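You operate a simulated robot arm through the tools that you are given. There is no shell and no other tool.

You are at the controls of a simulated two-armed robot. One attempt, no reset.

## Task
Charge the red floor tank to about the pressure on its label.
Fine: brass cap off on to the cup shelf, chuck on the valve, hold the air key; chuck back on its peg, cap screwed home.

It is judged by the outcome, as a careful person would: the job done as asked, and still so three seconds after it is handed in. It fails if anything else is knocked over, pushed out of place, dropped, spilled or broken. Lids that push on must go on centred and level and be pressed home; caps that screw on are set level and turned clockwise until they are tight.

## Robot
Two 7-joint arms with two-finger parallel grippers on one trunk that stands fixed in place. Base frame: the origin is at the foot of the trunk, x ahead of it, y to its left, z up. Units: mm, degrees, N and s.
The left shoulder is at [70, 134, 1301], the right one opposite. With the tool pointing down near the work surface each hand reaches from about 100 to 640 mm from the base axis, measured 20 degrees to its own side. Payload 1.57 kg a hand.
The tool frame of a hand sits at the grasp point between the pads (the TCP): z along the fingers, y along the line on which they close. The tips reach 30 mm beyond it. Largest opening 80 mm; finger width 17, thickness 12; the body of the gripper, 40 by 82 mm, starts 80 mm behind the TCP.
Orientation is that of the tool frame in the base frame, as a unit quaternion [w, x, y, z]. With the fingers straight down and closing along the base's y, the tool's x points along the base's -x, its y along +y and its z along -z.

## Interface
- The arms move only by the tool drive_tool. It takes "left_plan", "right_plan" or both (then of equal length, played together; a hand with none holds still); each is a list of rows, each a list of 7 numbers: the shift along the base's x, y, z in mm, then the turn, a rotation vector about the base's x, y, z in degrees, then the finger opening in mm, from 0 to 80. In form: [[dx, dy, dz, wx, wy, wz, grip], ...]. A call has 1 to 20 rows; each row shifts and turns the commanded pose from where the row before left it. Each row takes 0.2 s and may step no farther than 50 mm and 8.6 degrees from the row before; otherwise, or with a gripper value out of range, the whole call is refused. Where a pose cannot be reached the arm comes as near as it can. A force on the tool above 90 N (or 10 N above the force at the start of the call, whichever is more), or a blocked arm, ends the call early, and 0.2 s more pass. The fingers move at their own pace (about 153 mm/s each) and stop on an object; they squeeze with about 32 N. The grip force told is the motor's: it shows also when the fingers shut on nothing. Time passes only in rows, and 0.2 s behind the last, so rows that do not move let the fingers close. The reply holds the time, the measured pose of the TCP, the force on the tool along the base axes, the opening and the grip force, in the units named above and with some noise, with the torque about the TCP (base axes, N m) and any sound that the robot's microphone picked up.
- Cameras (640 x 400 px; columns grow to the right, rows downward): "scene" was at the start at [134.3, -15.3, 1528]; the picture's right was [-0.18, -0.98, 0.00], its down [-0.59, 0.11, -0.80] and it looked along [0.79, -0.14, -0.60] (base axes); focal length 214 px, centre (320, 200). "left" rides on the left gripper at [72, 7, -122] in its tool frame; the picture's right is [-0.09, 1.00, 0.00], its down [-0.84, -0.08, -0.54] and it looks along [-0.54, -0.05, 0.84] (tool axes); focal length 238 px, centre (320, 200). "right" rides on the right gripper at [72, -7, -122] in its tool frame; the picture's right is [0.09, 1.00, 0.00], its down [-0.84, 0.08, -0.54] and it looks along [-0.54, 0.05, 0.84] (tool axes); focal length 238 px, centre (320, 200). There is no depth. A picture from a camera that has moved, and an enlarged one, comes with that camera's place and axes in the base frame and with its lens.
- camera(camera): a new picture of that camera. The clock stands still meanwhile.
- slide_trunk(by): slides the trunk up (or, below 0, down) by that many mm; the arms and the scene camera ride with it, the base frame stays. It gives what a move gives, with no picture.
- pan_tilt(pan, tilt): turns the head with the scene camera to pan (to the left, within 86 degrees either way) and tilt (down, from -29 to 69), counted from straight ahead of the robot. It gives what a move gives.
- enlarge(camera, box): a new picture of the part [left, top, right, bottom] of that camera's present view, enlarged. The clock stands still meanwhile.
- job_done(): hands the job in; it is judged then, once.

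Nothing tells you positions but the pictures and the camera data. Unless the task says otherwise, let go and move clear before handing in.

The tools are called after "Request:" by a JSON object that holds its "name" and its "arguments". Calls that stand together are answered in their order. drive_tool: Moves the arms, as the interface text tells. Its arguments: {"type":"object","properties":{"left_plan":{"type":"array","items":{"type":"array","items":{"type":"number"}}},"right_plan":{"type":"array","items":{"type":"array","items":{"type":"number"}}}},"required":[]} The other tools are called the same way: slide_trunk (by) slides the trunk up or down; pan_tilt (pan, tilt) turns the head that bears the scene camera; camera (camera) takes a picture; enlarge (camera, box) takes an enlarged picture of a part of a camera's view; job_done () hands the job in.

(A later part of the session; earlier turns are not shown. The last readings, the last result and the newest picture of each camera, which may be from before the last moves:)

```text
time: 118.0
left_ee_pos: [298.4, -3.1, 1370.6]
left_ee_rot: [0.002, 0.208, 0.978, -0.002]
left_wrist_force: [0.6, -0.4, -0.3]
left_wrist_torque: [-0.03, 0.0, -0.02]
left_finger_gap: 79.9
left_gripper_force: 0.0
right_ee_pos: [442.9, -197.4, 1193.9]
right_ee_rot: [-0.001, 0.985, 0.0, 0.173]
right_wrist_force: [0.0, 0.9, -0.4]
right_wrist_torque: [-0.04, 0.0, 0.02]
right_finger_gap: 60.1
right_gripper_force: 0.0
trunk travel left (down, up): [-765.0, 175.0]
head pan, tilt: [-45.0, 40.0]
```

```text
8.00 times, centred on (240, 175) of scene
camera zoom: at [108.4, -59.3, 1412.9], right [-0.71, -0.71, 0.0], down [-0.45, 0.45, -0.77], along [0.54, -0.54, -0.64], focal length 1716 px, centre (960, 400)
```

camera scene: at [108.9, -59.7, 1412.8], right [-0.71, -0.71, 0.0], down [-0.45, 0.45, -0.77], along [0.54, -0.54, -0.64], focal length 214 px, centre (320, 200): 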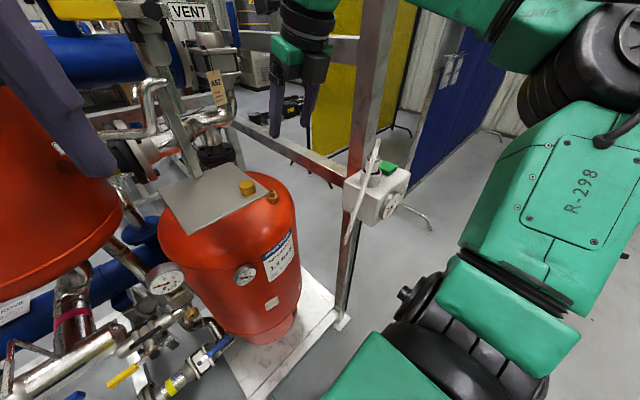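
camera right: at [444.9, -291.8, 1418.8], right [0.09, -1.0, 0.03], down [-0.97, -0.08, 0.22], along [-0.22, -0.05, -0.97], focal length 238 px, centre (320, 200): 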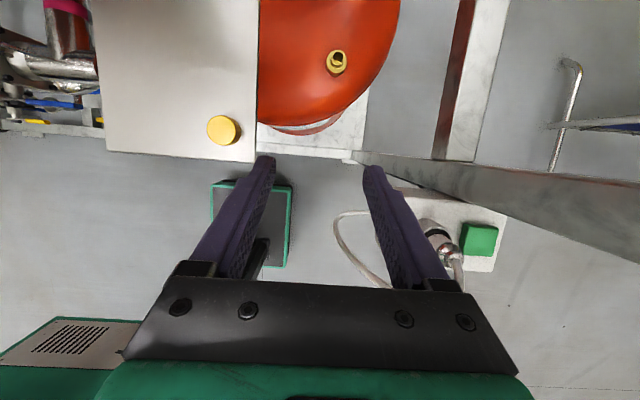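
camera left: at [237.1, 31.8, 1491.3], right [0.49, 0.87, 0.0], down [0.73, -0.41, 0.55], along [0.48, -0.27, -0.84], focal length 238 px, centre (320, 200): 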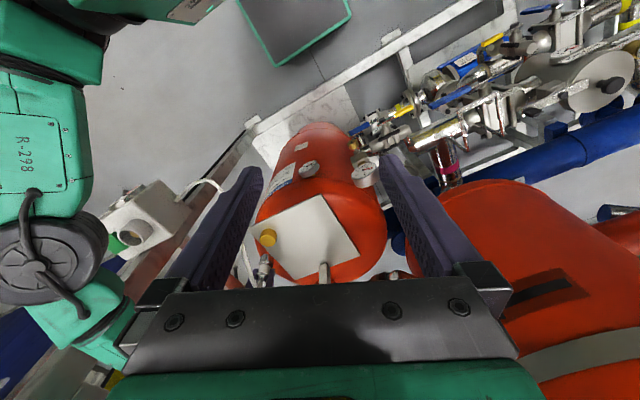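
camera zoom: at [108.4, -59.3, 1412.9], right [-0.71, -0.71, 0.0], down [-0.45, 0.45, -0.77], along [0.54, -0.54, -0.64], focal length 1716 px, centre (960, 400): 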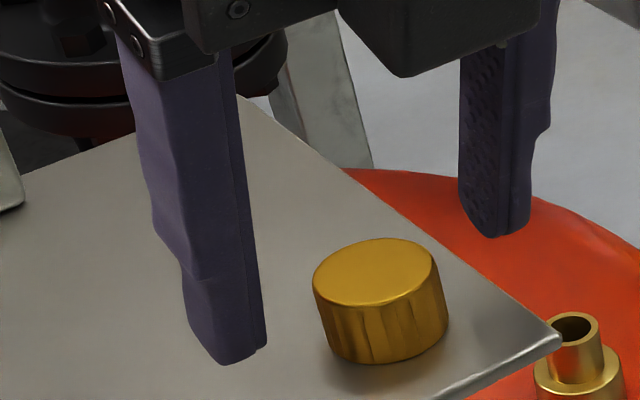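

I need a 2.2 mm lateral correction, then down and close.

Request:
{"name": "drive_tool", "arguments": {"right_plan": [[0, -2.2, -5, 0, 0, 0, 56], [0.4, 0, -5.5, 0, 0, 0, 56], [0, 0, 0, 0, 0, 0, 42], [0, 0, 0, 0, 0, 0, 30], [0, 0, 0, 0, 0, 0, 20], [0, 0, 0, 0, 0, 0, 20]]}}

Request:
{"name": "enlarge", "arguments": {"camera": "right", "box": [240, 120, 400, 220]}}

Request:
{"name": "enlarge", "arguments": {"camera": "scene", "box": [200, 150, 280, 200]}}

```text
time: 119.4
left_ee_pos: [299.3, -3.6, 1370.8]
left_ee_rot: [0.002, 0.207, 0.978, -0.001]
left_wrist_force: [-0.4, -0.5, -0.4]
left_wrist_torque: [0.02, 0.0, -0.01]
left_finger_gap: 80.0
left_gripper_force: 0.1
right_ee_pos: [443.0, -200.1, 1182.9]
right_ee_rot: [-0.001, 0.985, 0.001, 0.174]
right_wrist_force: [-0.5, 1.3, 0.5]
right_wrist_torque: [0.02, 0.0, -0.03]
right_finger_gap: 27.5
right_gripper_force: 31.9
trunk travel left (down, up): [-765.0, 175.0]
head pan, tilt: [-45.0, 40.0]
```

```text
4.00 times, centred on (320, 170) of right
camera zoom: at [468.3, -193.9, 1322.8], right [0.09, -1.0, 0.03], down [-0.97, -0.08, 0.22], along [-0.22, -0.05, -0.97], focal length 953 px, centre (320, 320)
```

zoom: 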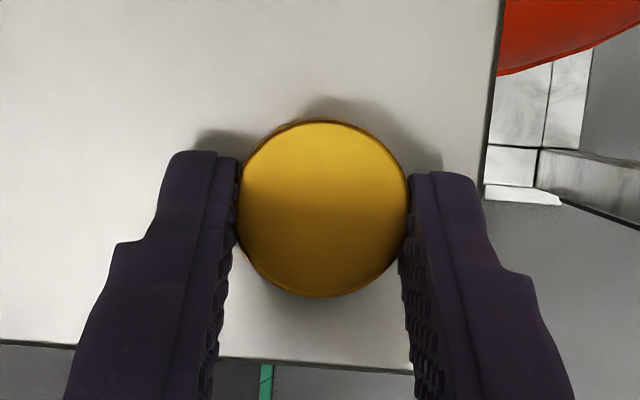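

```text
8.00 times, centred on (240, 175) of scene
camera zoom: at [108.4, -59.9, 1412.8], right [-0.71, -0.71, 0.0], down [-0.45, 0.45, -0.77], along [0.54, -0.54, -0.64], focal length 1716 px, centre (960, 400)
```

zoom: 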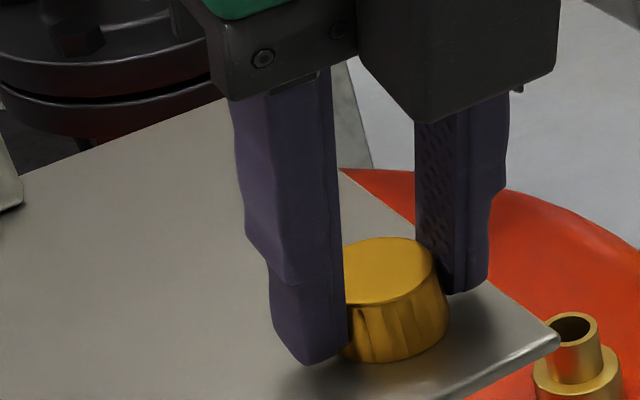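

The cap is gripped level. Lifting off the shelf and backing out along the safe path.

Request:
{"name": "drive_tool", "arguments": {"right_plan": [[0, 0, 6, 0, 0, 0, 20], [0, 0, 20, 0, 0, 0, 20], [0, 0, 25, 0, 0, 0, 20], [0, -25, 5, 0, 0, 0, 20], [0, -25, 0, 0, 0, 0, 20], [0, -25, 0, 0, 0, 0, 20], [0, -25, 0, 0, 0, 0, 20], [0, 0, 0, 0, 0, 0, 20]]}}

Request:
{"name": "drive_tool", "arguments": {"right_plan": [[18, -3, -10, 0, 0, 7, 20], [18, -4, -15, 0, 0, 7, 20], [18, -4, -20, 0, 0, 7, 20], [18, -4, -20, 0, 0, 7, 20], [18, -4, -20, 0, 0, 7, 20], [20, -4, -20, 0, 0, 7, 20], [20, -4, -20, 0, 0, 8, 20], [0, 0, 0, 0, 0, 0, 20]]}}

Request:
{"name": "camera", "arguments": {"camera": "right"}}

Request:
{"name": "camera", "arguments": {"camera": "scene"}}

```text
time: 121.2
left_ee_pos: [300.8, -3.7, 1370.2]
left_ee_rot: [0.001, 0.207, 0.978, -0.002]
left_wrist_force: [0.2, 0.0, -0.6]
left_wrist_torque: [0.02, 0.01, -0.04]
left_finger_gap: 80.0
left_gripper_force: 0.1
right_ee_pos: [442.5, -302.0, 1238.8]
right_ee_rot: [-0.001, 0.985, 0.0, 0.174]
right_wrist_force: [0.0, 0.4, -0.5]
right_wrist_torque: [0.0, 0.0, -0.04]
right_finger_gap: 27.4
right_gripper_force: 32.4
trunk travel left (down, up): [-765.0, 175.0]
head pan, tilt: [-45.0, 40.0]
```

```text
time: 123.0
left_ee_pos: [298.3, -4.0, 1370.4]
left_ee_rot: [0.003, 0.208, 0.978, -0.001]
left_wrist_force: [-0.2, 0.1, 0.2]
left_wrist_torque: [0.0, 0.01, 0.02]
left_finger_gap: 80.0
left_gripper_force: 0.0
right_ee_pos: [574.4, -329.5, 1114.1]
right_ee_rot: [-0.075, 0.892, 0.417, 0.157]
right_wrist_force: [-0.5, 0.0, 0.0]
right_wrist_torque: [0.01, -0.03, -0.06]
right_finger_gap: 27.6
right_gripper_force: 31.8
trunk travel left (down, up): [-765.0, 175.0]
head pan, tilt: [-45.0, 40.0]
```

```text
taken
camera right: at [584.5, -305.2, 1253.8], right [0.82, -0.57, 0.03], down [-0.56, -0.8, 0.22], along [-0.1, -0.2, -0.97], focal length 238 px, centre (320, 200)
```

right: 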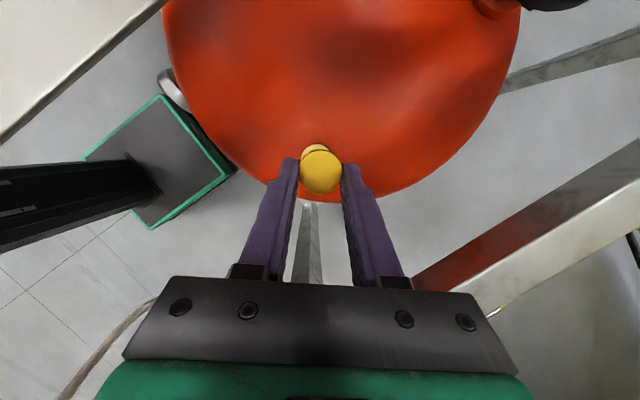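

```text
taken
camera scene: at [108.0, -60.0, 1412.9], right [-0.71, -0.71, 0.0], down [-0.45, 0.45, -0.77], along [0.54, -0.54, -0.64], focal length 214 px, centre (320, 200)
```

scene: 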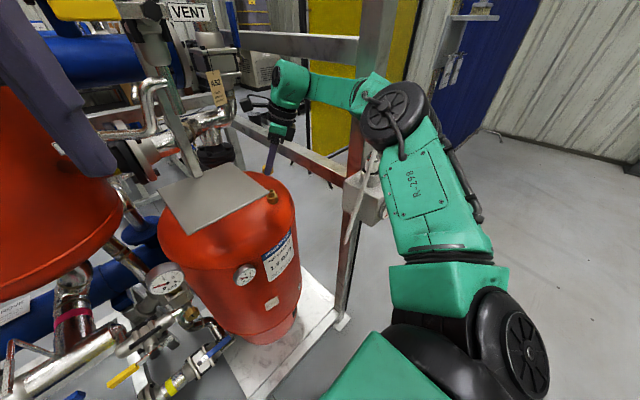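

The cap is over the valve with the tool leaning toward azimuth 50°. I'll correct xy and lower to just above the stem for an alignment check.

Request:
{"name": "drive_tool", "arguments": {"right_plan": [[-1.3, 3.2, -15, 0, 0, 0, 20], [0, 0, -20, 0, 0, 0, 20], [0, 0, -20, 0, 0, 0, 20], [0, 0, -6, 0, 0, 0, 20], [0, 0, 0, 0, 0, 0, 20]]}}

Request:
{"name": "enlarge", "arguments": {"camera": "scene", "box": [248, 175, 296, 205]}}

Request:
{"name": "enlarge", "arguments": {"camera": "right", "box": [240, 110, 400, 210]}}

```text
time: 124.2
left_ee_pos: [299.7, -4.0, 1370.0]
left_ee_rot: [0.001, 0.207, 0.978, -0.001]
left_wrist_force: [-0.1, -0.2, 0.4]
left_wrist_torque: [0.0, 0.01, -0.01]
left_finger_gap: 80.1
left_gripper_force: 0.1
right_ee_pos: [571.8, -325.3, 1052.4]
right_ee_rot: [-0.074, 0.892, 0.416, 0.157]
right_wrist_force: [0.2, -0.1, -0.2]
right_wrist_torque: [-0.02, 0.04, -0.01]
right_finger_gap: 27.4
right_gripper_force: 31.5
trunk travel left (down, up): [-765.0, 175.0]
head pan, tilt: [-45.0, 40.0]
```

```text
13.33 times, centred on (272, 190) of scene
camera zoom: at [108.5, -59.9, 1412.8], right [-0.71, -0.71, 0.0], down [-0.45, 0.45, -0.77], along [0.54, -0.54, -0.64], focal length 2860 px, centre (960, 333)
```

zoom: 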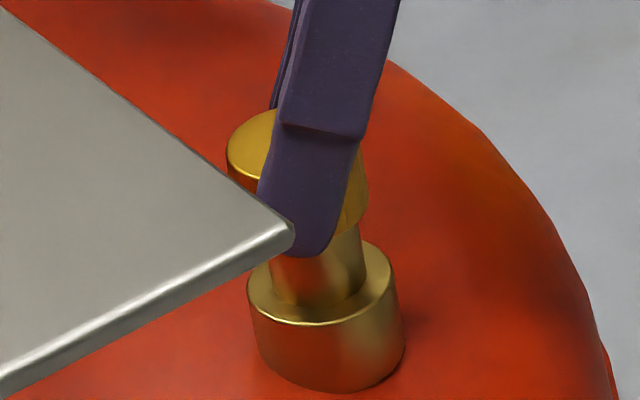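

```text
4.00 times, centred on (320, 160) of right
camera zoom: at [583.4, -301.4, 1191.6], right [0.82, -0.57, 0.03], down [-0.56, -0.79, 0.22], along [-0.1, -0.2, -0.97], focal length 953 px, centre (320, 360)
```

zoom: 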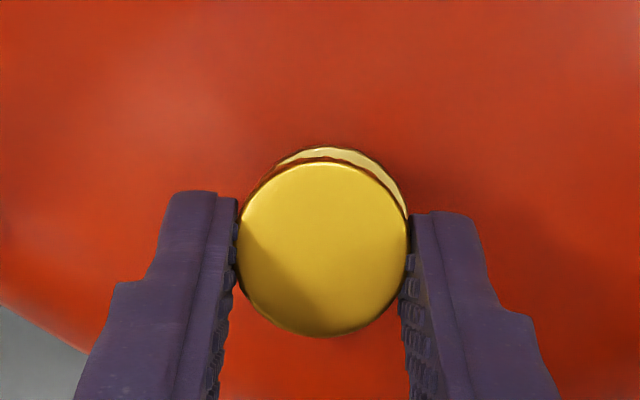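

Both views agree the cap needs about (+1.4, −1.1) mm. I'll apply that and lower gently onto the stem.

Request:
{"name": "drive_tool", "arguments": {"right_plan": [[1.4, -1.1, -3, 0, 0, 0, 20], [0, 0, -3, 0, 0, 0, 20], [0, 0, -3, 0, 0, 0, 20], [0, 0, 0, 0, 0, 0, 20]]}}

Request:
{"name": "enlarge", "arguments": {"camera": "scene", "box": [248, 175, 296, 205]}}

Request:
{"name": "enlarge", "arguments": {"camera": "right", "box": [240, 110, 400, 210]}}

```text
time: 125.2
left_ee_pos: [297.4, -4.8, 1371.0]
left_ee_rot: [0.002, 0.206, 0.978, -0.001]
left_wrist_force: [-0.7, -0.4, 0.0]
left_wrist_torque: [0.02, 0.02, -0.03]
left_finger_gap: 79.7
left_gripper_force: 0.0
right_ee_pos: [573.0, -325.9, 1047.6]
right_ee_rot: [-0.072, 0.893, 0.415, 0.16]
right_wrist_force: [5.3, -8.0, 19.9]
right_wrist_torque: [-0.27, -0.5, -0.11]
right_finger_gap: 27.3
right_gripper_force: 32.1
trunk travel left (down, up): [-765.0, 175.0]
head pan, tilt: [-45.0, 40.0]
```

```text
13.33 times, centred on (272, 190) of scene
camera zoom: at [106.3, -60.1, 1413.3], right [-0.71, -0.71, 0.0], down [-0.45, 0.45, -0.77], along [0.54, -0.54, -0.64], focal length 2860 px, centre (960, 333)
```

zoom: 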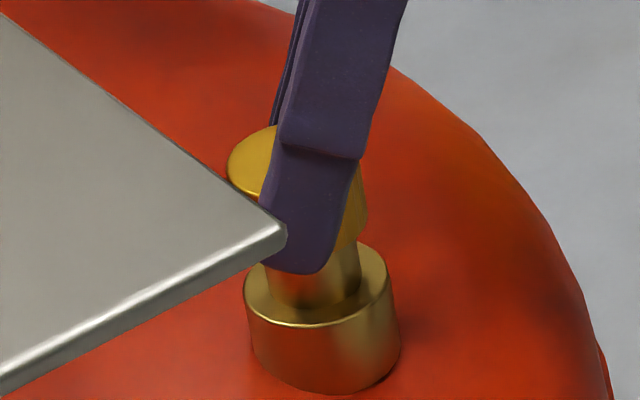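

```text
4.00 times, centred on (320, 160) of right
camera zoom: at [582.8, -302.1, 1186.8], right [0.82, -0.57, 0.04], down [-0.57, -0.79, 0.22], along [-0.1, -0.2, -0.98], focal length 953 px, centre (320, 360)
```

zoom: 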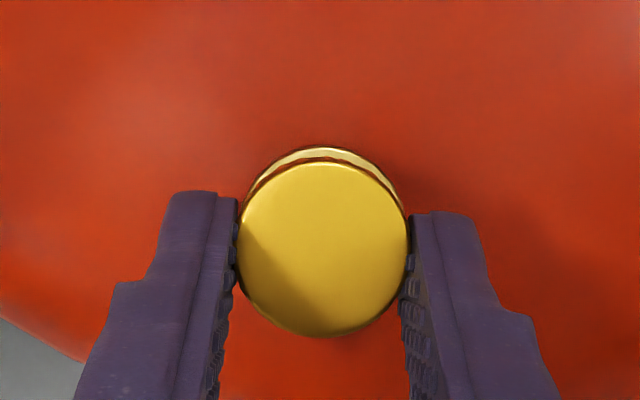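

It's resting on the stem rim (20 N), still about 2 mm off. I'll lift slightly, shift (+1.6, −0.8), and try again.

Request:
{"name": "drive_tool", "arguments": {"right_plan": [[0, 0, 5, 0, 0, 0, 20], [1.6, -0.8, 0, 0, 0, 0, 20], [0, 0, -3, 0, 0, 0, 20], [0, 0, -3, 0, 0, 0, 20], [0, 0, 0, 0, 0, 0, 20]]}}

Request:
{"name": "enlarge", "arguments": {"camera": "scene", "box": [248, 175, 296, 205]}}

Request:
{"name": "enlarge", "arguments": {"camera": "right", "box": [240, 110, 400, 210]}}

```text
time: 126.4
left_ee_pos: [293.8, -2.8, 1371.8]
left_ee_rot: [0.005, 0.207, 0.978, -0.002]
left_wrist_force: [0.0, -0.6, 0.0]
left_wrist_torque: [-0.03, 0.04, -0.02]
left_finger_gap: 80.0
left_gripper_force: 0.0
right_ee_pos: [572.5, -324.6, 1046.6]
right_ee_rot: [-0.073, 0.892, 0.416, 0.161]
right_wrist_force: [3.7, -4.1, 26.1]
right_wrist_torque: [-0.17, -0.49, 0.0]
right_finger_gap: 27.6
right_gripper_force: 31.8
trunk travel left (down, up): [-765.0, 175.0]
head pan, tilt: [-45.0, 40.0]
```

```text
13.33 times, centred on (272, 190) of scene
camera zoom: at [103.9, -58.2, 1413.5], right [-0.71, -0.71, 0.0], down [-0.45, 0.45, -0.77], along [0.54, -0.54, -0.64], focal length 2860 px, centre (960, 333)
```

zoom: 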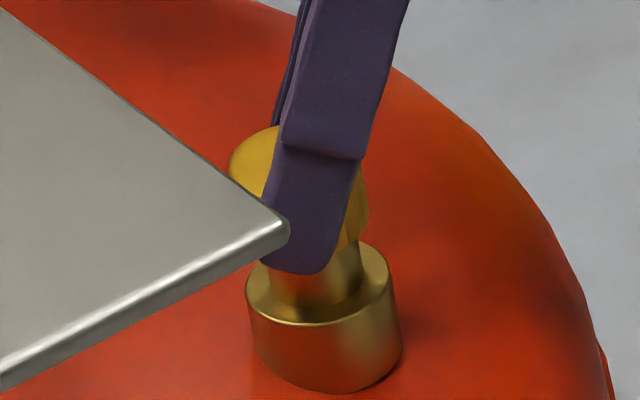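

```text
4.00 times, centred on (320, 160) of right
camera zoom: at [582.5, -301.7, 1186.7], right [0.82, -0.57, 0.04], down [-0.57, -0.79, 0.22], along [-0.1, -0.2, -0.97], focal length 953 px, centre (320, 360)
```

zoom: 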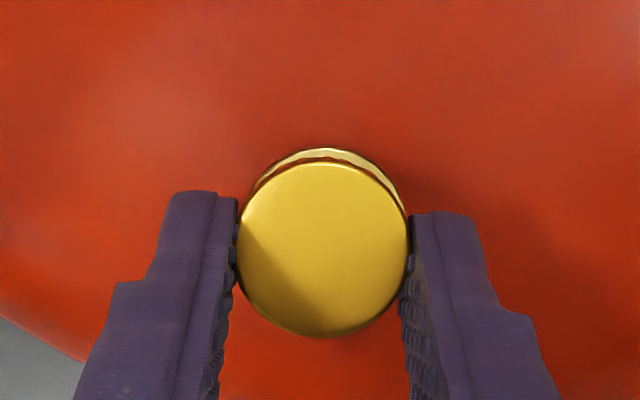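

The lift wasn't enough to break contact, so the sideways move only loaded the arm. I'll lift fully clear first.

Request:
{"name": "drive_tool", "arguments": {"right_plan": [[0, 0, 6, 0, 0, 0, 20], [0, 0, 6, 0, 0, 0, 20], [0, 0, 0, 0, 0, 0, 20], [0, 0, 0, 0, 0, 0, 20]]}}

Request:
{"name": "enlarge", "arguments": {"camera": "scene", "box": [248, 175, 296, 205]}}

Request:
{"name": "enlarge", "arguments": {"camera": "right", "box": [240, 110, 400, 210]}}

```text
time: 127.4
left_ee_pos: [300.2, -3.7, 1370.1]
left_ee_rot: [0.002, 0.207, 0.978, -0.001]
left_wrist_force: [0.1, 0.1, -0.4]
left_wrist_torque: [0.01, 0.01, 0.01]
left_finger_gap: 80.2
left_gripper_force: 0.0
right_ee_pos: [574.4, -327.9, 1053.8]
right_ee_rot: [-0.073, 0.893, 0.416, 0.157]
right_wrist_force: [0.7, 0.6, -0.9]
right_wrist_torque: [-0.04, 0.01, 0.03]
right_finger_gap: 27.4
right_gripper_force: 32.2
trunk travel left (down, up): [-765.0, 175.0]
head pan, tilt: [-45.0, 40.0]
```

```text
13.33 times, centred on (272, 190) of scene
camera zoom: at [108.8, -59.5, 1412.8], right [-0.71, -0.71, 0.0], down [-0.45, 0.45, -0.77], along [0.54, -0.54, -0.64], focal length 2860 px, centre (960, 333)
```

zoom: 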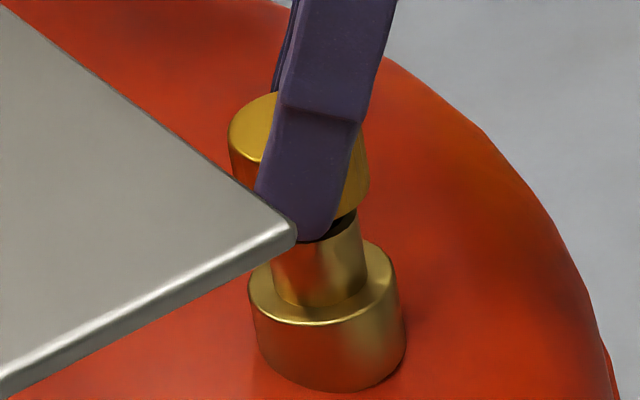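

```text
4.00 times, centred on (320, 160) of right
camera zoom: at [586.4, -303.5, 1193.4], right [0.82, -0.57, 0.03], down [-0.56, -0.79, 0.23], along [-0.11, -0.2, -0.97], focal length 953 px, centre (320, 360)
```

zoom: 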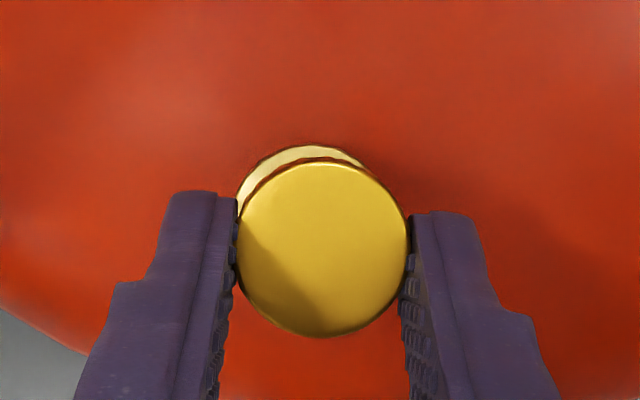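

Now both views show the cap concentric with the collar. Lowering straight down.

Request:
{"name": "drive_tool", "arguments": {"right_plan": [[0, 0, -3, 0, 0, 0, 20], [0, 0, -3, 0, 0, 0, 20], [0, 0, -2, 0, 0, 0, 20], [0, 0, -2, 0, 0, 0, 20], [0, 0, 0, 0, 0, 0, 20]]}}

Request:
{"name": "enlarge", "arguments": {"camera": "scene", "box": [248, 175, 296, 205]}}

Request:
{"name": "enlarge", "arguments": {"camera": "right", "box": [240, 110, 400, 210]}}

```text
time: 128.6
left_ee_pos: [300.9, -3.7, 1369.7]
left_ee_rot: [0.002, 0.207, 0.978, -0.001]
left_wrist_force: [-0.5, -0.7, -0.2]
left_wrist_torque: [0.01, 0.0, 0.02]
left_finger_gap: 80.1
left_gripper_force: 0.1
right_ee_pos: [574.9, -327.9, 1044.1]
right_ee_rot: [-0.074, 0.893, 0.417, 0.155]
right_wrist_force: [-1.5, 1.5, -1.6]
right_wrist_torque: [0.01, 0.02, 0.01]
right_finger_gap: 27.5
right_gripper_force: 32.2
trunk travel left (down, up): [-765.0, 175.0]
head pan, tilt: [-45.0, 40.0]
```

```text
13.33 times, centred on (272, 190) of scene
camera zoom: at [109.4, -60.2, 1412.6], right [-0.71, -0.71, 0.0], down [-0.46, 0.45, -0.77], along [0.54, -0.54, -0.64], focal length 2860 px, centre (960, 333)
```

zoom: 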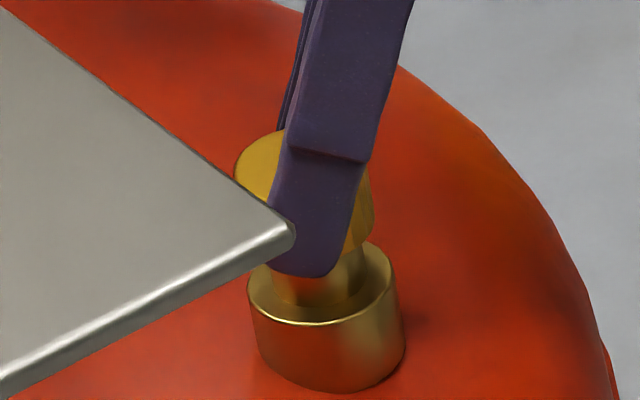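

```text
4.00 times, centred on (320, 160) of right
camera zoom: at [586.7, -303.6, 1183.0], right [0.82, -0.57, 0.03], down [-0.56, -0.79, 0.23], along [-0.11, -0.2, -0.97], focal length 953 px, centre (320, 360)
```

zoom: 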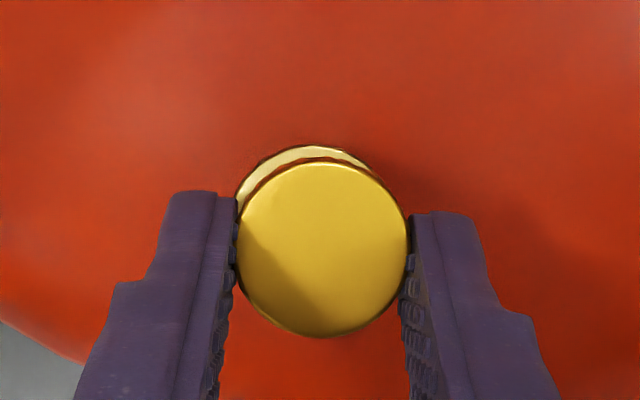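

No contact yet, so the cap is starting over the stem. Continuing down in small steps.

Request:
{"name": "drive_tool", "arguments": {"right_plan": [[0, 0, -2, 0, 0, 0, 20], [0, 0, -2, 0, 0, 0, 20], [0, 0, -2, 0, 0, 0, 20], [0, 0, 0, 0, 0, 0, 20]]}}

Request:
{"name": "enlarge", "arguments": {"camera": "scene", "box": [248, 175, 296, 205]}}

```text
time: 129.6
left_ee_pos: [299.9, -4.1, 1370.4]
left_ee_rot: [0.002, 0.207, 0.978, -0.001]
left_wrist_force: [-0.5, 0.0, 0.3]
left_wrist_torque: [0.03, -0.01, 0.04]
left_finger_gap: 80.3
left_gripper_force: 0.0
right_ee_pos: [575.3, -325.1, 1038.3]
right_ee_rot: [-0.074, 0.893, 0.416, 0.157]
right_wrist_force: [1.2, -0.9, 0.7]
right_wrist_torque: [-0.03, 0.0, -0.02]
right_finger_gap: 27.5
right_gripper_force: 32.4
trunk travel left (down, up): [-765.0, 175.0]
head pan, tilt: [-45.0, 40.0]
```

```text
13.33 times, centred on (272, 190) of scene
camera zoom: at [108.5, -60.1, 1412.8], right [-0.71, -0.71, 0.0], down [-0.45, 0.45, -0.77], along [0.54, -0.54, -0.64], focal length 2860 px, centre (960, 333)
```

zoom: 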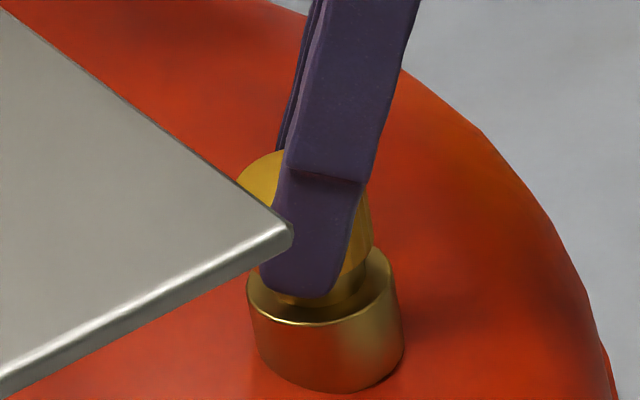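

Request:
{"name": "drive_tool", "arguments": {"right_plan": [[0, 0, -1.5, 0, 0, 0, 20], [0, 0, -1.5, 0, 0, 0, 20], [0, 0, 0, 0, 0, 0, 20]]}}

Request:
{"name": "enlarge", "arguments": {"camera": "scene", "box": [248, 175, 296, 205]}}

```text
time: 130.4
left_ee_pos: [300.5, -4.7, 1369.9]
left_ee_rot: [0.002, 0.207, 0.978, -0.001]
left_wrist_force: [-0.6, -1.0, -0.1]
left_wrist_torque: [-0.01, 0.02, -0.02]
left_finger_gap: 79.9
left_gripper_force: 0.0
right_ee_pos: [573.6, -326.5, 1035.7]
right_ee_rot: [-0.074, 0.892, 0.417, 0.157]
right_wrist_force: [-0.1, -1.3, 0.2]
right_wrist_torque: [-0.04, 0.01, 0.01]
right_finger_gap: 27.4
right_gripper_force: 32.4
trunk travel left (down, up): [-765.0, 175.0]
head pan, tilt: [-45.0, 40.0]
```

```text
13.33 times, centred on (272, 190) of scene
camera zoom: at [108.3, -60.2, 1412.8], right [-0.71, -0.71, 0.0], down [-0.45, 0.45, -0.77], along [0.54, -0.54, -0.64], focal length 2860 px, centre (960, 333)
```

zoom: 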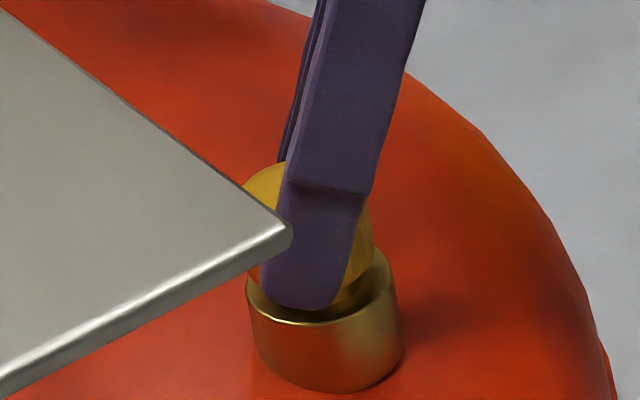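

Request:
{"name": "drive_tool", "arguments": {"right_plan": [[0, 0, -1, 0, 0, 0, 20], [0, 0, -1, 0, 0, 0, 20], [0, 0, -1, 0, 0, 0, 20], [0, 0, 0, 0, 0, 0, 20]]}}

Request:
{"name": "enlarge", "arguments": {"camera": "scene", "box": [248, 175, 296, 205]}}

Request:
{"name": "enlarge", "arguments": {"camera": "right", "box": [240, 110, 400, 210]}}

```text
time: 131.4
left_ee_pos: [297.5, -4.7, 1370.1]
left_ee_rot: [0.002, 0.207, 0.978, -0.001]
left_wrist_force: [-0.4, 0.7, 0.5]
left_wrist_torque: [0.02, 0.02, -0.05]
left_finger_gap: 80.2
left_gripper_force: 0.1
right_ee_pos: [574.4, -327.3, 1032.9]
right_ee_rot: [-0.073, 0.893, 0.416, 0.157]
right_wrist_force: [-2.4, -4.2, 2.5]
right_wrist_torque: [-0.08, 0.09, -0.02]
right_finger_gap: 27.3
right_gripper_force: 31.7
trunk travel left (down, up): [-765.0, 175.0]
head pan, tilt: [-45.0, 40.0]
```

```text
13.33 times, centred on (272, 190) of scene
camera zoom: at [107.3, -61.0, 1412.9], right [-0.71, -0.71, 0.0], down [-0.45, 0.46, -0.77], along [0.54, -0.54, -0.64], focal length 2860 px, centre (960, 333)
```

zoom: 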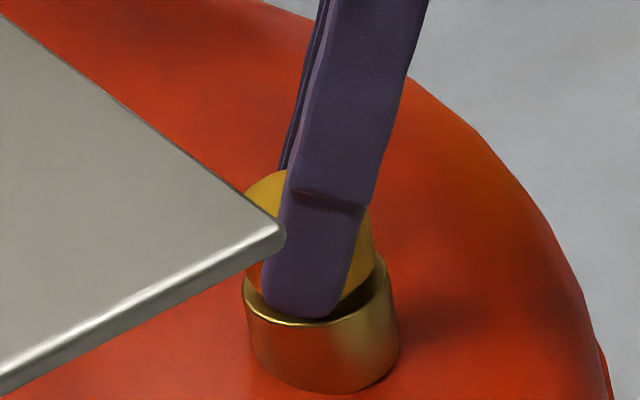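

```text
4.00 times, centred on (320, 160) of right
camera zoom: at [585.1, -303.1, 1172.6], right [0.82, -0.57, 0.03], down [-0.57, -0.79, 0.22], along [-0.1, -0.2, -0.97], focal length 953 px, centre (320, 360)
```

zoom: 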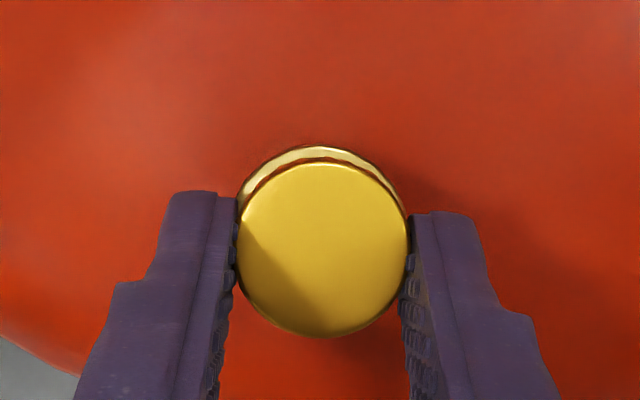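

The cap is down over the stem and touching lightly. I'll start turning it clockwise (tool sweeping about the cap axis so the cap stays level) with a slight downward follow.

Request:
{"name": "drive_tool", "arguments": {"right_plan": [[-1.2, 0.3, -0.2, 0, 0, -8, 20], [-0.73, 0.94, -0.2, 0, 0, -8, 20], [-0.59, 1.02, -0.2, 0, 0, -8, 20], [-0.44, 1.1, -0.2, 0, 0, -8, 20], [0, 0, 0, 0, 0, 0, 20]]}}

Request:
{"name": "enlarge", "arguments": {"camera": "right", "box": [240, 110, 400, 210]}}

Request:
{"name": "enlarge", "arguments": {"camera": "scene", "box": [248, 175, 296, 205]}}

```text
time: 132.6
left_ee_pos: [298.6, -4.5, 1370.5]
left_ee_rot: [0.003, 0.206, 0.978, -0.001]
left_wrist_force: [0.0, -0.7, -0.6]
left_wrist_torque: [0.01, -0.01, -0.02]
left_finger_gap: 80.2
left_gripper_force: 0.1
right_ee_pos: [571.7, -324.2, 1032.9]
right_ee_rot: [-0.028, 0.973, 0.153, 0.172]
right_wrist_force: [0.5, -1.8, 5.2]
right_wrist_torque: [-0.06, -0.05, -0.04]
right_finger_gap: 27.5
right_gripper_force: 32.1
trunk travel left (down, up): [-765.0, 175.0]
head pan, tilt: [-45.0, 40.0]
```

```text
4.00 times, centred on (320, 160) of right
camera zoom: at [593.1, -308.9, 1172.2], right [0.39, -0.92, 0.03], down [-0.9, -0.37, 0.22], along [-0.19, -0.11, -0.97], focal length 953 px, centre (320, 360)
```

zoom: 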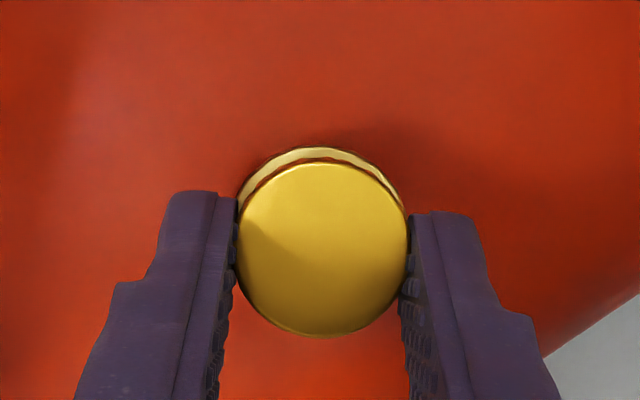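

```text
13.33 times, centred on (272, 190) of scene
camera zoom: at [107.5, -60.1, 1413.0], right [-0.71, -0.71, 0.0], down [-0.45, 0.45, -0.77], along [0.54, -0.54, -0.64], focal length 2860 px, centre (960, 333)
```

zoom: 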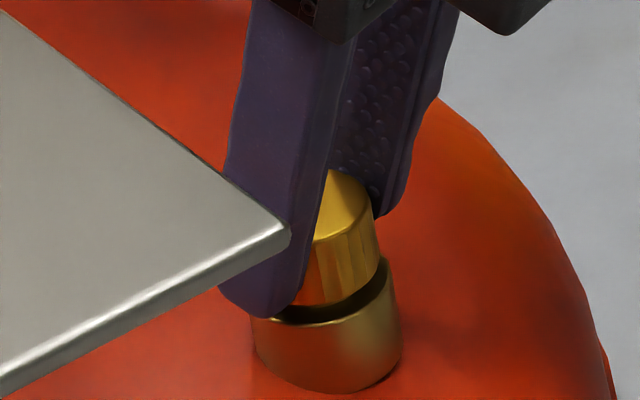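

Going smoothly with light forces. Continuing the clockwise stroke.

Request:
{"name": "drive_tool", "arguments": {"right_plan": [[-0.29, 1.15, -0.2, 0, 0, -8, 20], [-0.12, 1.18, -0.2, 0, 0, -8, 20], [0.04, 1.19, -0.2, 0, 0, -8, 20], [0.2, 1.17, -0.2, 0, 0, -8, 20], [0, 0, 0, 0, 0, 0, 20]]}}

Request:
{"name": "drive_tool", "arguments": {"right_plan": [[0.37, 1.12, -0.2, 0, 0, -8, 20], [0.52, 1.07, -0.2, 0, 0, -8, 20], [0.66, 0.98, -0.2, 0, 0, -8, 20], [0, 0, 0, 0, 0, 0, 20]]}}

Request:
{"name": "enlarge", "arguments": {"camera": "right", "box": [240, 110, 400, 210]}}

Request:
{"name": "enlarge", "arguments": {"camera": "scene", "box": [248, 175, 296, 205]}}

```text
time: 133.8
left_ee_pos: [300.0, -4.0, 1370.9]
left_ee_rot: [0.003, 0.207, 0.978, -0.002]
left_wrist_force: [0.4, 0.5, -0.5]
left_wrist_torque: [-0.02, 0.02, -0.01]
left_finger_gap: 80.1
left_gripper_force: 0.1
right_ee_pos: [570.4, -317.1, 1032.0]
right_ee_rot: [0.02, 0.977, -0.121, 0.173]
right_wrist_force: [3.3, -2.9, 8.4]
right_wrist_torque: [-0.12, -0.2, -0.05]
right_finger_gap: 27.5
right_gripper_force: 32.0
trunk travel left (down, up): [-765.0, 175.0]
head pan, tilt: [-45.0, 40.0]
```

```text
time: 134.8
left_ee_pos: [297.8, -2.9, 1371.1]
left_ee_rot: [0.003, 0.207, 0.978, -0.001]
left_wrist_force: [-0.3, -0.5, 0.0]
left_wrist_torque: [0.04, 0.01, 0.0]
left_finger_gap: 80.2
left_gripper_force: 0.0
right_ee_pos: [571.9, -314.9, 1032.2]
right_ee_rot: [0.056, 0.931, -0.321, 0.166]
right_wrist_force: [9.2, -3.8, 18.4]
right_wrist_torque: [-0.23, -0.28, 0.03]
right_finger_gap: 27.7
right_gripper_force: 31.5
trunk travel left (down, up): [-765.0, 175.0]
head pan, tilt: [-45.0, 40.0]
```

```text
4.00 times, centred on (320, 160) of right
camera zoom: at [596.1, -325.4, 1171.6], right [-0.55, -0.84, 0.03], down [-0.81, 0.54, 0.22], along [-0.2, 0.1, -0.98], focal length 953 px, centre (320, 360)
```

zoom: 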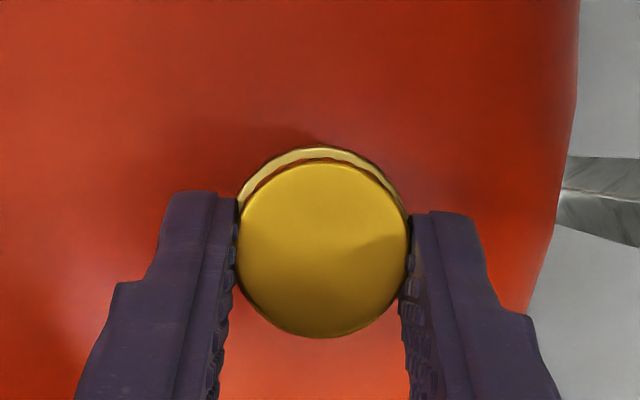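

```text
13.33 times, centred on (272, 190) of scene
camera zoom: at [107.9, -59.1, 1413.0], right [-0.71, -0.71, 0.0], down [-0.45, 0.45, -0.77], along [0.54, -0.54, -0.64], focal length 2860 px, centre (960, 333)
```

zoom: 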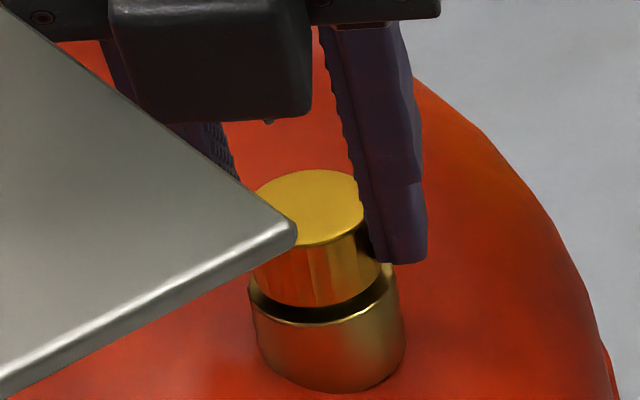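

The cap is turning with light resistance and is back at its original height. I'll ease the down-force, regrip and take another clockwise stroke to tighten.

Request:
{"name": "drive_tool", "arguments": {"right_plan": [[0, 0, 1.5, 0, 0, 0, 34], [0, 0, 0.5, 0, 0, 0, 46], [-0.66, -0.98, 0, 0, 0, 8, 46], [-0.52, -1.07, 0, 0, 0, 8, 46], [-0.37, -1.12, 0, 0, 0, 8, 46], [-0.2, -1.17, 0, 0, 0, 8, 46], [-0.04, -1.19, 0, 0, 0, 8, 46], [0.12, -1.18, 0, 0, 0, 8, 46], [0.29, -1.15, 0, 0, 0, 8, 46], [0.44, -1.1, 0, 0, 0, 8, 46], [0.59, -1.02, 0, 0, 0, 8, 46], [0.73, -0.94, 0, 0, 0, 8, 46], [0.86, -0.82, 0, 0, 0, 8, 46], [0, 0, 0, 0, 0, 0, 46]]}}

Request:
{"name": "enlarge", "arguments": {"camera": "right", "box": [240, 110, 400, 210]}}

Request:
{"name": "enlarge", "arguments": {"camera": "scene", "box": [248, 175, 296, 205]}}

```text
time: 137.8
left_ee_pos: [298.9, -4.2, 1370.9]
left_ee_rot: [0.001, 0.207, 0.978, -0.001]
left_wrist_force: [0.4, -0.2, 0.2]
left_wrist_torque: [-0.05, 0.0, -0.01]
left_finger_gap: 80.1
left_gripper_force: 0.0
right_ee_pos: [575.2, -327.7, 1033.1]
right_ee_rot: [-0.076, 0.892, 0.418, 0.157]
right_wrist_force: [0.0, 0.7, 0.3]
right_wrist_torque: [0.0, 0.01, 0.0]
right_finger_gap: 45.9
right_gripper_force: 0.1
trunk travel left (down, up): [-765.0, 175.0]
head pan, tilt: [-45.0, 40.0]
```

```text
4.00 times, centred on (320, 160) of right
camera zoom: at [585.7, -303.7, 1172.5], right [0.82, -0.57, 0.03], down [-0.56, -0.8, 0.22], along [-0.1, -0.2, -0.97], focal length 953 px, centre (320, 360)
```

zoom: 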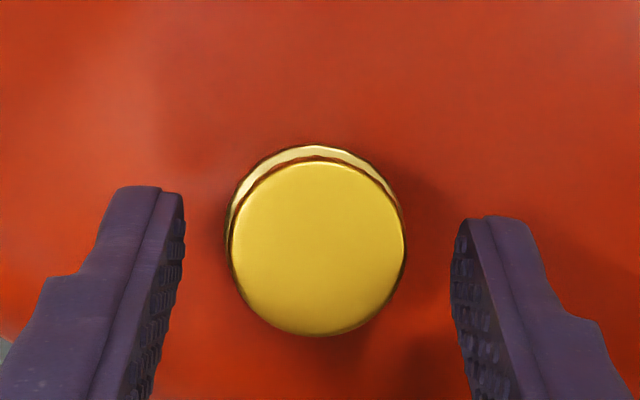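

```text
13.33 times, centred on (272, 190) of scene
camera zoom: at [108.5, -59.9, 1412.8], right [-0.71, -0.71, 0.0], down [-0.45, 0.45, -0.77], along [0.54, -0.54, -0.64], focal length 2860 px, centre (960, 333)
```

zoom: 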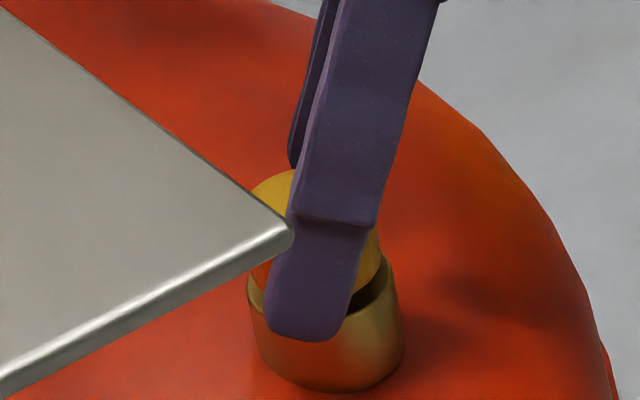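

Centred on the cap. Closing and turning clockwise again.

Request:
{"name": "drive_tool", "arguments": {"right_plan": [[0, 0, 0, 0, 0, 0, 32], [0, 0, 0, 0, 0, 0, 20], [0, 0, 0, 0, 0, 0, 20], [-0.86, 0.82, -0.1, 0, 0, -8, 20], [-0.73, 0.94, -0.1, 0, 0, -8, 20], [-0.59, 1.02, -0.1, 0, 0, -8, 20], [-0.44, 1.1, -0.1, 0, 0, -8, 20], [0, 0, 0, 0, 0, 0, 20]]}}

Request:
{"name": "drive_tool", "arguments": {"right_plan": [[-0.29, 1.15, -0.1, 0, 0, -8, 20], [-0.12, 1.18, -0.1, 0, 0, -8, 20], [0.04, 1.19, -0.1, 0, 0, -8, 20], [0, 0, 0, 0, 0, 0, 20]]}}

Request:
{"name": "enlarge", "arguments": {"camera": "right", "box": [240, 110, 400, 210]}}

```text
time: 139.6
left_ee_pos: [300.9, -3.7, 1370.1]
left_ee_rot: [0.002, 0.207, 0.978, -0.002]
left_wrist_force: [-0.5, -0.3, 0.4]
left_wrist_torque: [-0.01, -0.03, 0.01]
left_finger_gap: 79.9
left_gripper_force: 0.0
right_ee_pos: [570.5, -324.0, 1032.6]
right_ee_rot: [-0.028, 0.973, 0.153, 0.171]
right_wrist_force: [-3.3, 2.9, -1.9]
right_wrist_torque: [0.0, 0.05, 0.03]
right_finger_gap: 27.7
right_gripper_force: 31.8
trunk travel left (down, up): [-765.0, 175.0]
head pan, tilt: [-45.0, 40.0]
```

```text
time: 140.6
left_ee_pos: [300.0, -3.2, 1370.7]
left_ee_rot: [0.001, 0.207, 0.978, -0.001]
left_wrist_force: [0.0, -0.8, 0.1]
left_wrist_torque: [-0.01, 0.0, 0.0]
left_finger_gap: 80.1
left_gripper_force: 0.2
right_ee_pos: [571.0, -319.3, 1032.3]
right_ee_rot: [0.009, 0.984, -0.052, 0.173]
right_wrist_force: [0.4, 1.0, 0.0]
right_wrist_torque: [-0.05, 0.01, 0.62]
right_finger_gap: 27.4
right_gripper_force: 32.0
trunk travel left (down, up): [-765.0, 175.0]
head pan, tilt: [-45.0, 40.0]
```

```text
4.00 times, centred on (320, 160) of right
camera zoom: at [597.5, -315.6, 1172.3], right [-0.02, -1.0, 0.03], down [-0.97, 0.03, 0.22], along [-0.22, -0.03, -0.97], focal length 953 px, centre (320, 360)
```

zoom: 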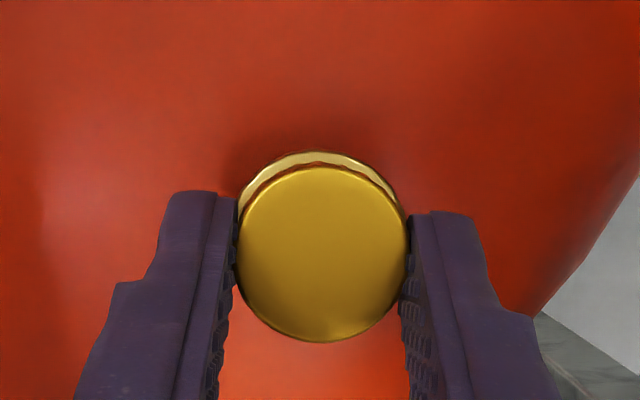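

Torque about z has risen to 0.62 N·m, so the thread is tightening. A little more to be sure.

Request:
{"name": "drive_tool", "arguments": {"right_plan": [[0.2, 1.17, -0.1, 0, 0, -8, 20], [0.37, 1.12, -0.1, 0, 0, -8, 20], [0, 0, 0, 0, 0, 0, 20]]}}

Request:
{"name": "enlarge", "arguments": {"camera": "right", "box": [240, 110, 400, 210]}}

Request:
{"name": "enlarge", "arguments": {"camera": "scene", "box": [248, 175, 296, 205]}}

```text
time: 141.4
left_ee_pos: [299.9, -3.9, 1370.3]
left_ee_rot: [0.002, 0.207, 0.978, -0.002]
left_wrist_force: [0.0, -0.2, 0.4]
left_wrist_torque: [0.0, -0.03, 0.03]
left_finger_gap: 79.8
left_gripper_force: 0.0
right_ee_pos: [572.0, -317.3, 1033.0]
right_ee_rot: [0.033, 0.966, -0.189, 0.17]
right_wrist_force: [0.2, 0.7, 3.3]
right_wrist_torque: [-0.03, 0.03, 0.45]
right_finger_gap: 27.2
right_gripper_force: 31.9
trunk travel left (down, up): [-765.0, 175.0]
head pan, tilt: [-45.0, 40.0]
```

```text
4.00 times, centred on (320, 160) of right
camera zoom: at [597.6, -320.5, 1172.0], right [-0.29, -0.96, 0.03], down [-0.93, 0.29, 0.22], along [-0.22, 0.04, -0.97], focal length 953 px, centre (320, 360)
```

zoom: 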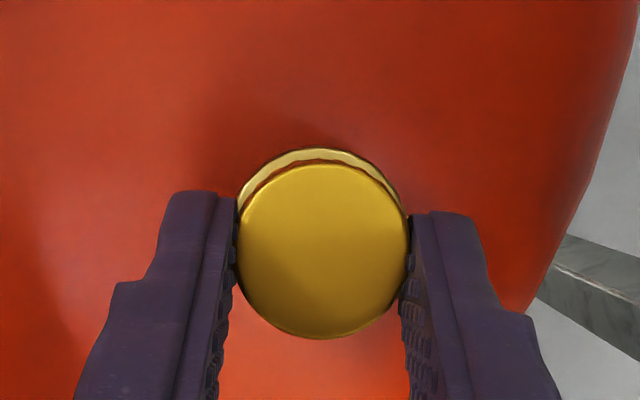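

```text
13.33 times, centred on (272, 190) of scene
camera zoom: at [108.0, -59.4, 1412.9], right [-0.71, -0.71, 0.0], down [-0.45, 0.45, -0.77], along [0.54, -0.54, -0.64], focal length 2860 px, centre (960, 333)
```

zoom: 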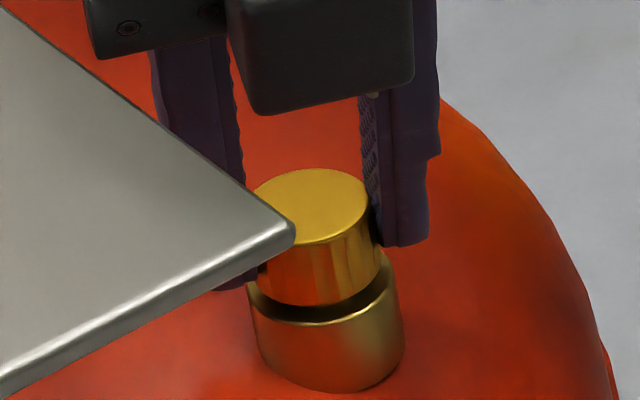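

Torque is steady around 0.5 N·m with the pads starting to slip, so the cap appears tight. I'll regrip once more and check that resistance comes immediately.

Request:
{"name": "drive_tool", "arguments": {"right_plan": [[0, 0, 0, 0, 0, 0, 34], [0, 0, 0, 0, 0, 0, 46], [-0.37, -1.12, 0, 0, 0, 8, 46], [-0.2, -1.17, 0, 0, 0, 8, 46], [-0.04, -1.19, 0, 0, 0, 8, 46], [0.12, -1.18, 0, 0, 0, 8, 46], [0.29, -1.15, 0, 0, 0, 8, 46], [0, 0, -0.5, 0, 0, 0, 32], [0, 0, 0, 0, 0, 0, 20], [0, 0, 0, 0, 0, 0, 20]]}}

Request:
{"name": "drive_tool", "arguments": {"right_plan": [[-0.29, 1.15, 0, 0, 0, -8, 20], [0, 0, 0, 0, 0, 0, 20]]}}

Request:
{"name": "drive_tool", "arguments": {"right_plan": [[-0.12, 1.18, 0, 0, 0, -8, 20], [0.04, 1.19, 0, 0, 0, -8, 20], [0, 0, 0, 0, 0, 0, 20]]}}

Request:
{"name": "enlarge", "arguments": {"camera": "right", "box": [240, 110, 400, 210]}}

```text
time: 143.6
left_ee_pos: [300.2, -4.4, 1369.9]
left_ee_rot: [0.002, 0.206, 0.978, -0.001]
left_wrist_force: [0.8, -0.4, -0.5]
left_wrist_torque: [0.0, 0.01, -0.03]
left_finger_gap: 80.0
left_gripper_force: 0.1
right_ee_pos: [571.9, -322.4, 1031.0]
right_ee_rot: [-0.028, 0.973, 0.154, 0.17]
right_wrist_force: [-0.6, 1.2, 0.2]
right_wrist_torque: [-0.05, 0.06, 0.08]
right_finger_gap: 27.5
right_gripper_force: 32.1
trunk travel left (down, up): [-765.0, 175.0]
head pan, tilt: [-45.0, 40.0]
```

```text
time: 144.2
left_ee_pos: [300.6, -3.2, 1370.7]
left_ee_rot: [0.002, 0.207, 0.978, -0.002]
left_wrist_force: [0.4, 0.4, 0.4]
left_wrist_torque: [0.01, 0.01, 0.0]
left_finger_gap: 80.1
left_gripper_force: 0.1
right_ee_pos: [570.8, -322.1, 1030.5]
right_ee_rot: [-0.017, 0.981, 0.087, 0.174]
right_wrist_force: [-1.3, 3.3, -1.1]
right_wrist_torque: [-0.03, 0.02, 0.54]
right_finger_gap: 27.6
right_gripper_force: 32.6
trunk travel left (down, up): [-765.0, 175.0]
head pan, tilt: [-45.0, 40.0]
```

```text
time: 145.0
left_ee_pos: [300.4, -5.8, 1369.8]
left_ee_rot: [0.001, 0.207, 0.978, -0.001]
left_wrist_force: [0.0, 0.9, 0.4]
left_wrist_torque: [-0.01, -0.01, 0.04]
left_finger_gap: 79.8
left_gripper_force: 0.0
right_ee_pos: [572.1, -319.0, 1032.0]
right_ee_rot: [0.009, 0.983, -0.052, 0.173]
right_wrist_force: [0.4, -0.1, -1.0]
right_wrist_torque: [-0.08, 0.0, 0.55]
right_finger_gap: 27.5
right_gripper_force: 32.2
trunk travel left (down, up): [-765.0, 175.0]
head pan, tilt: [-45.0, 40.0]
```

```text
4.00 times, centred on (320, 160) of right
camera zoom: at [597.8, -315.6, 1171.1], right [-0.02, -1.0, 0.03], down [-0.97, 0.03, 0.22], along [-0.22, -0.03, -0.97], focal length 953 px, centre (320, 360)
```

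zoom: 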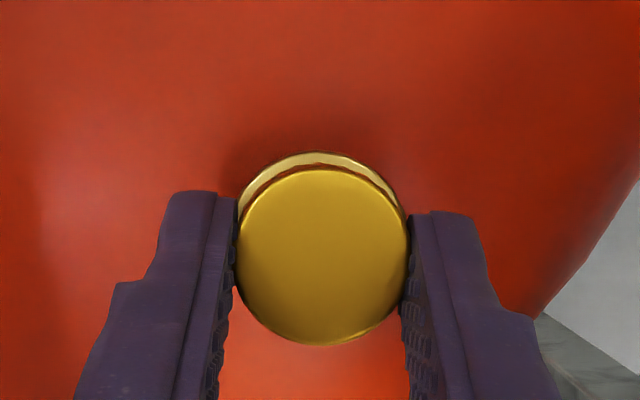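

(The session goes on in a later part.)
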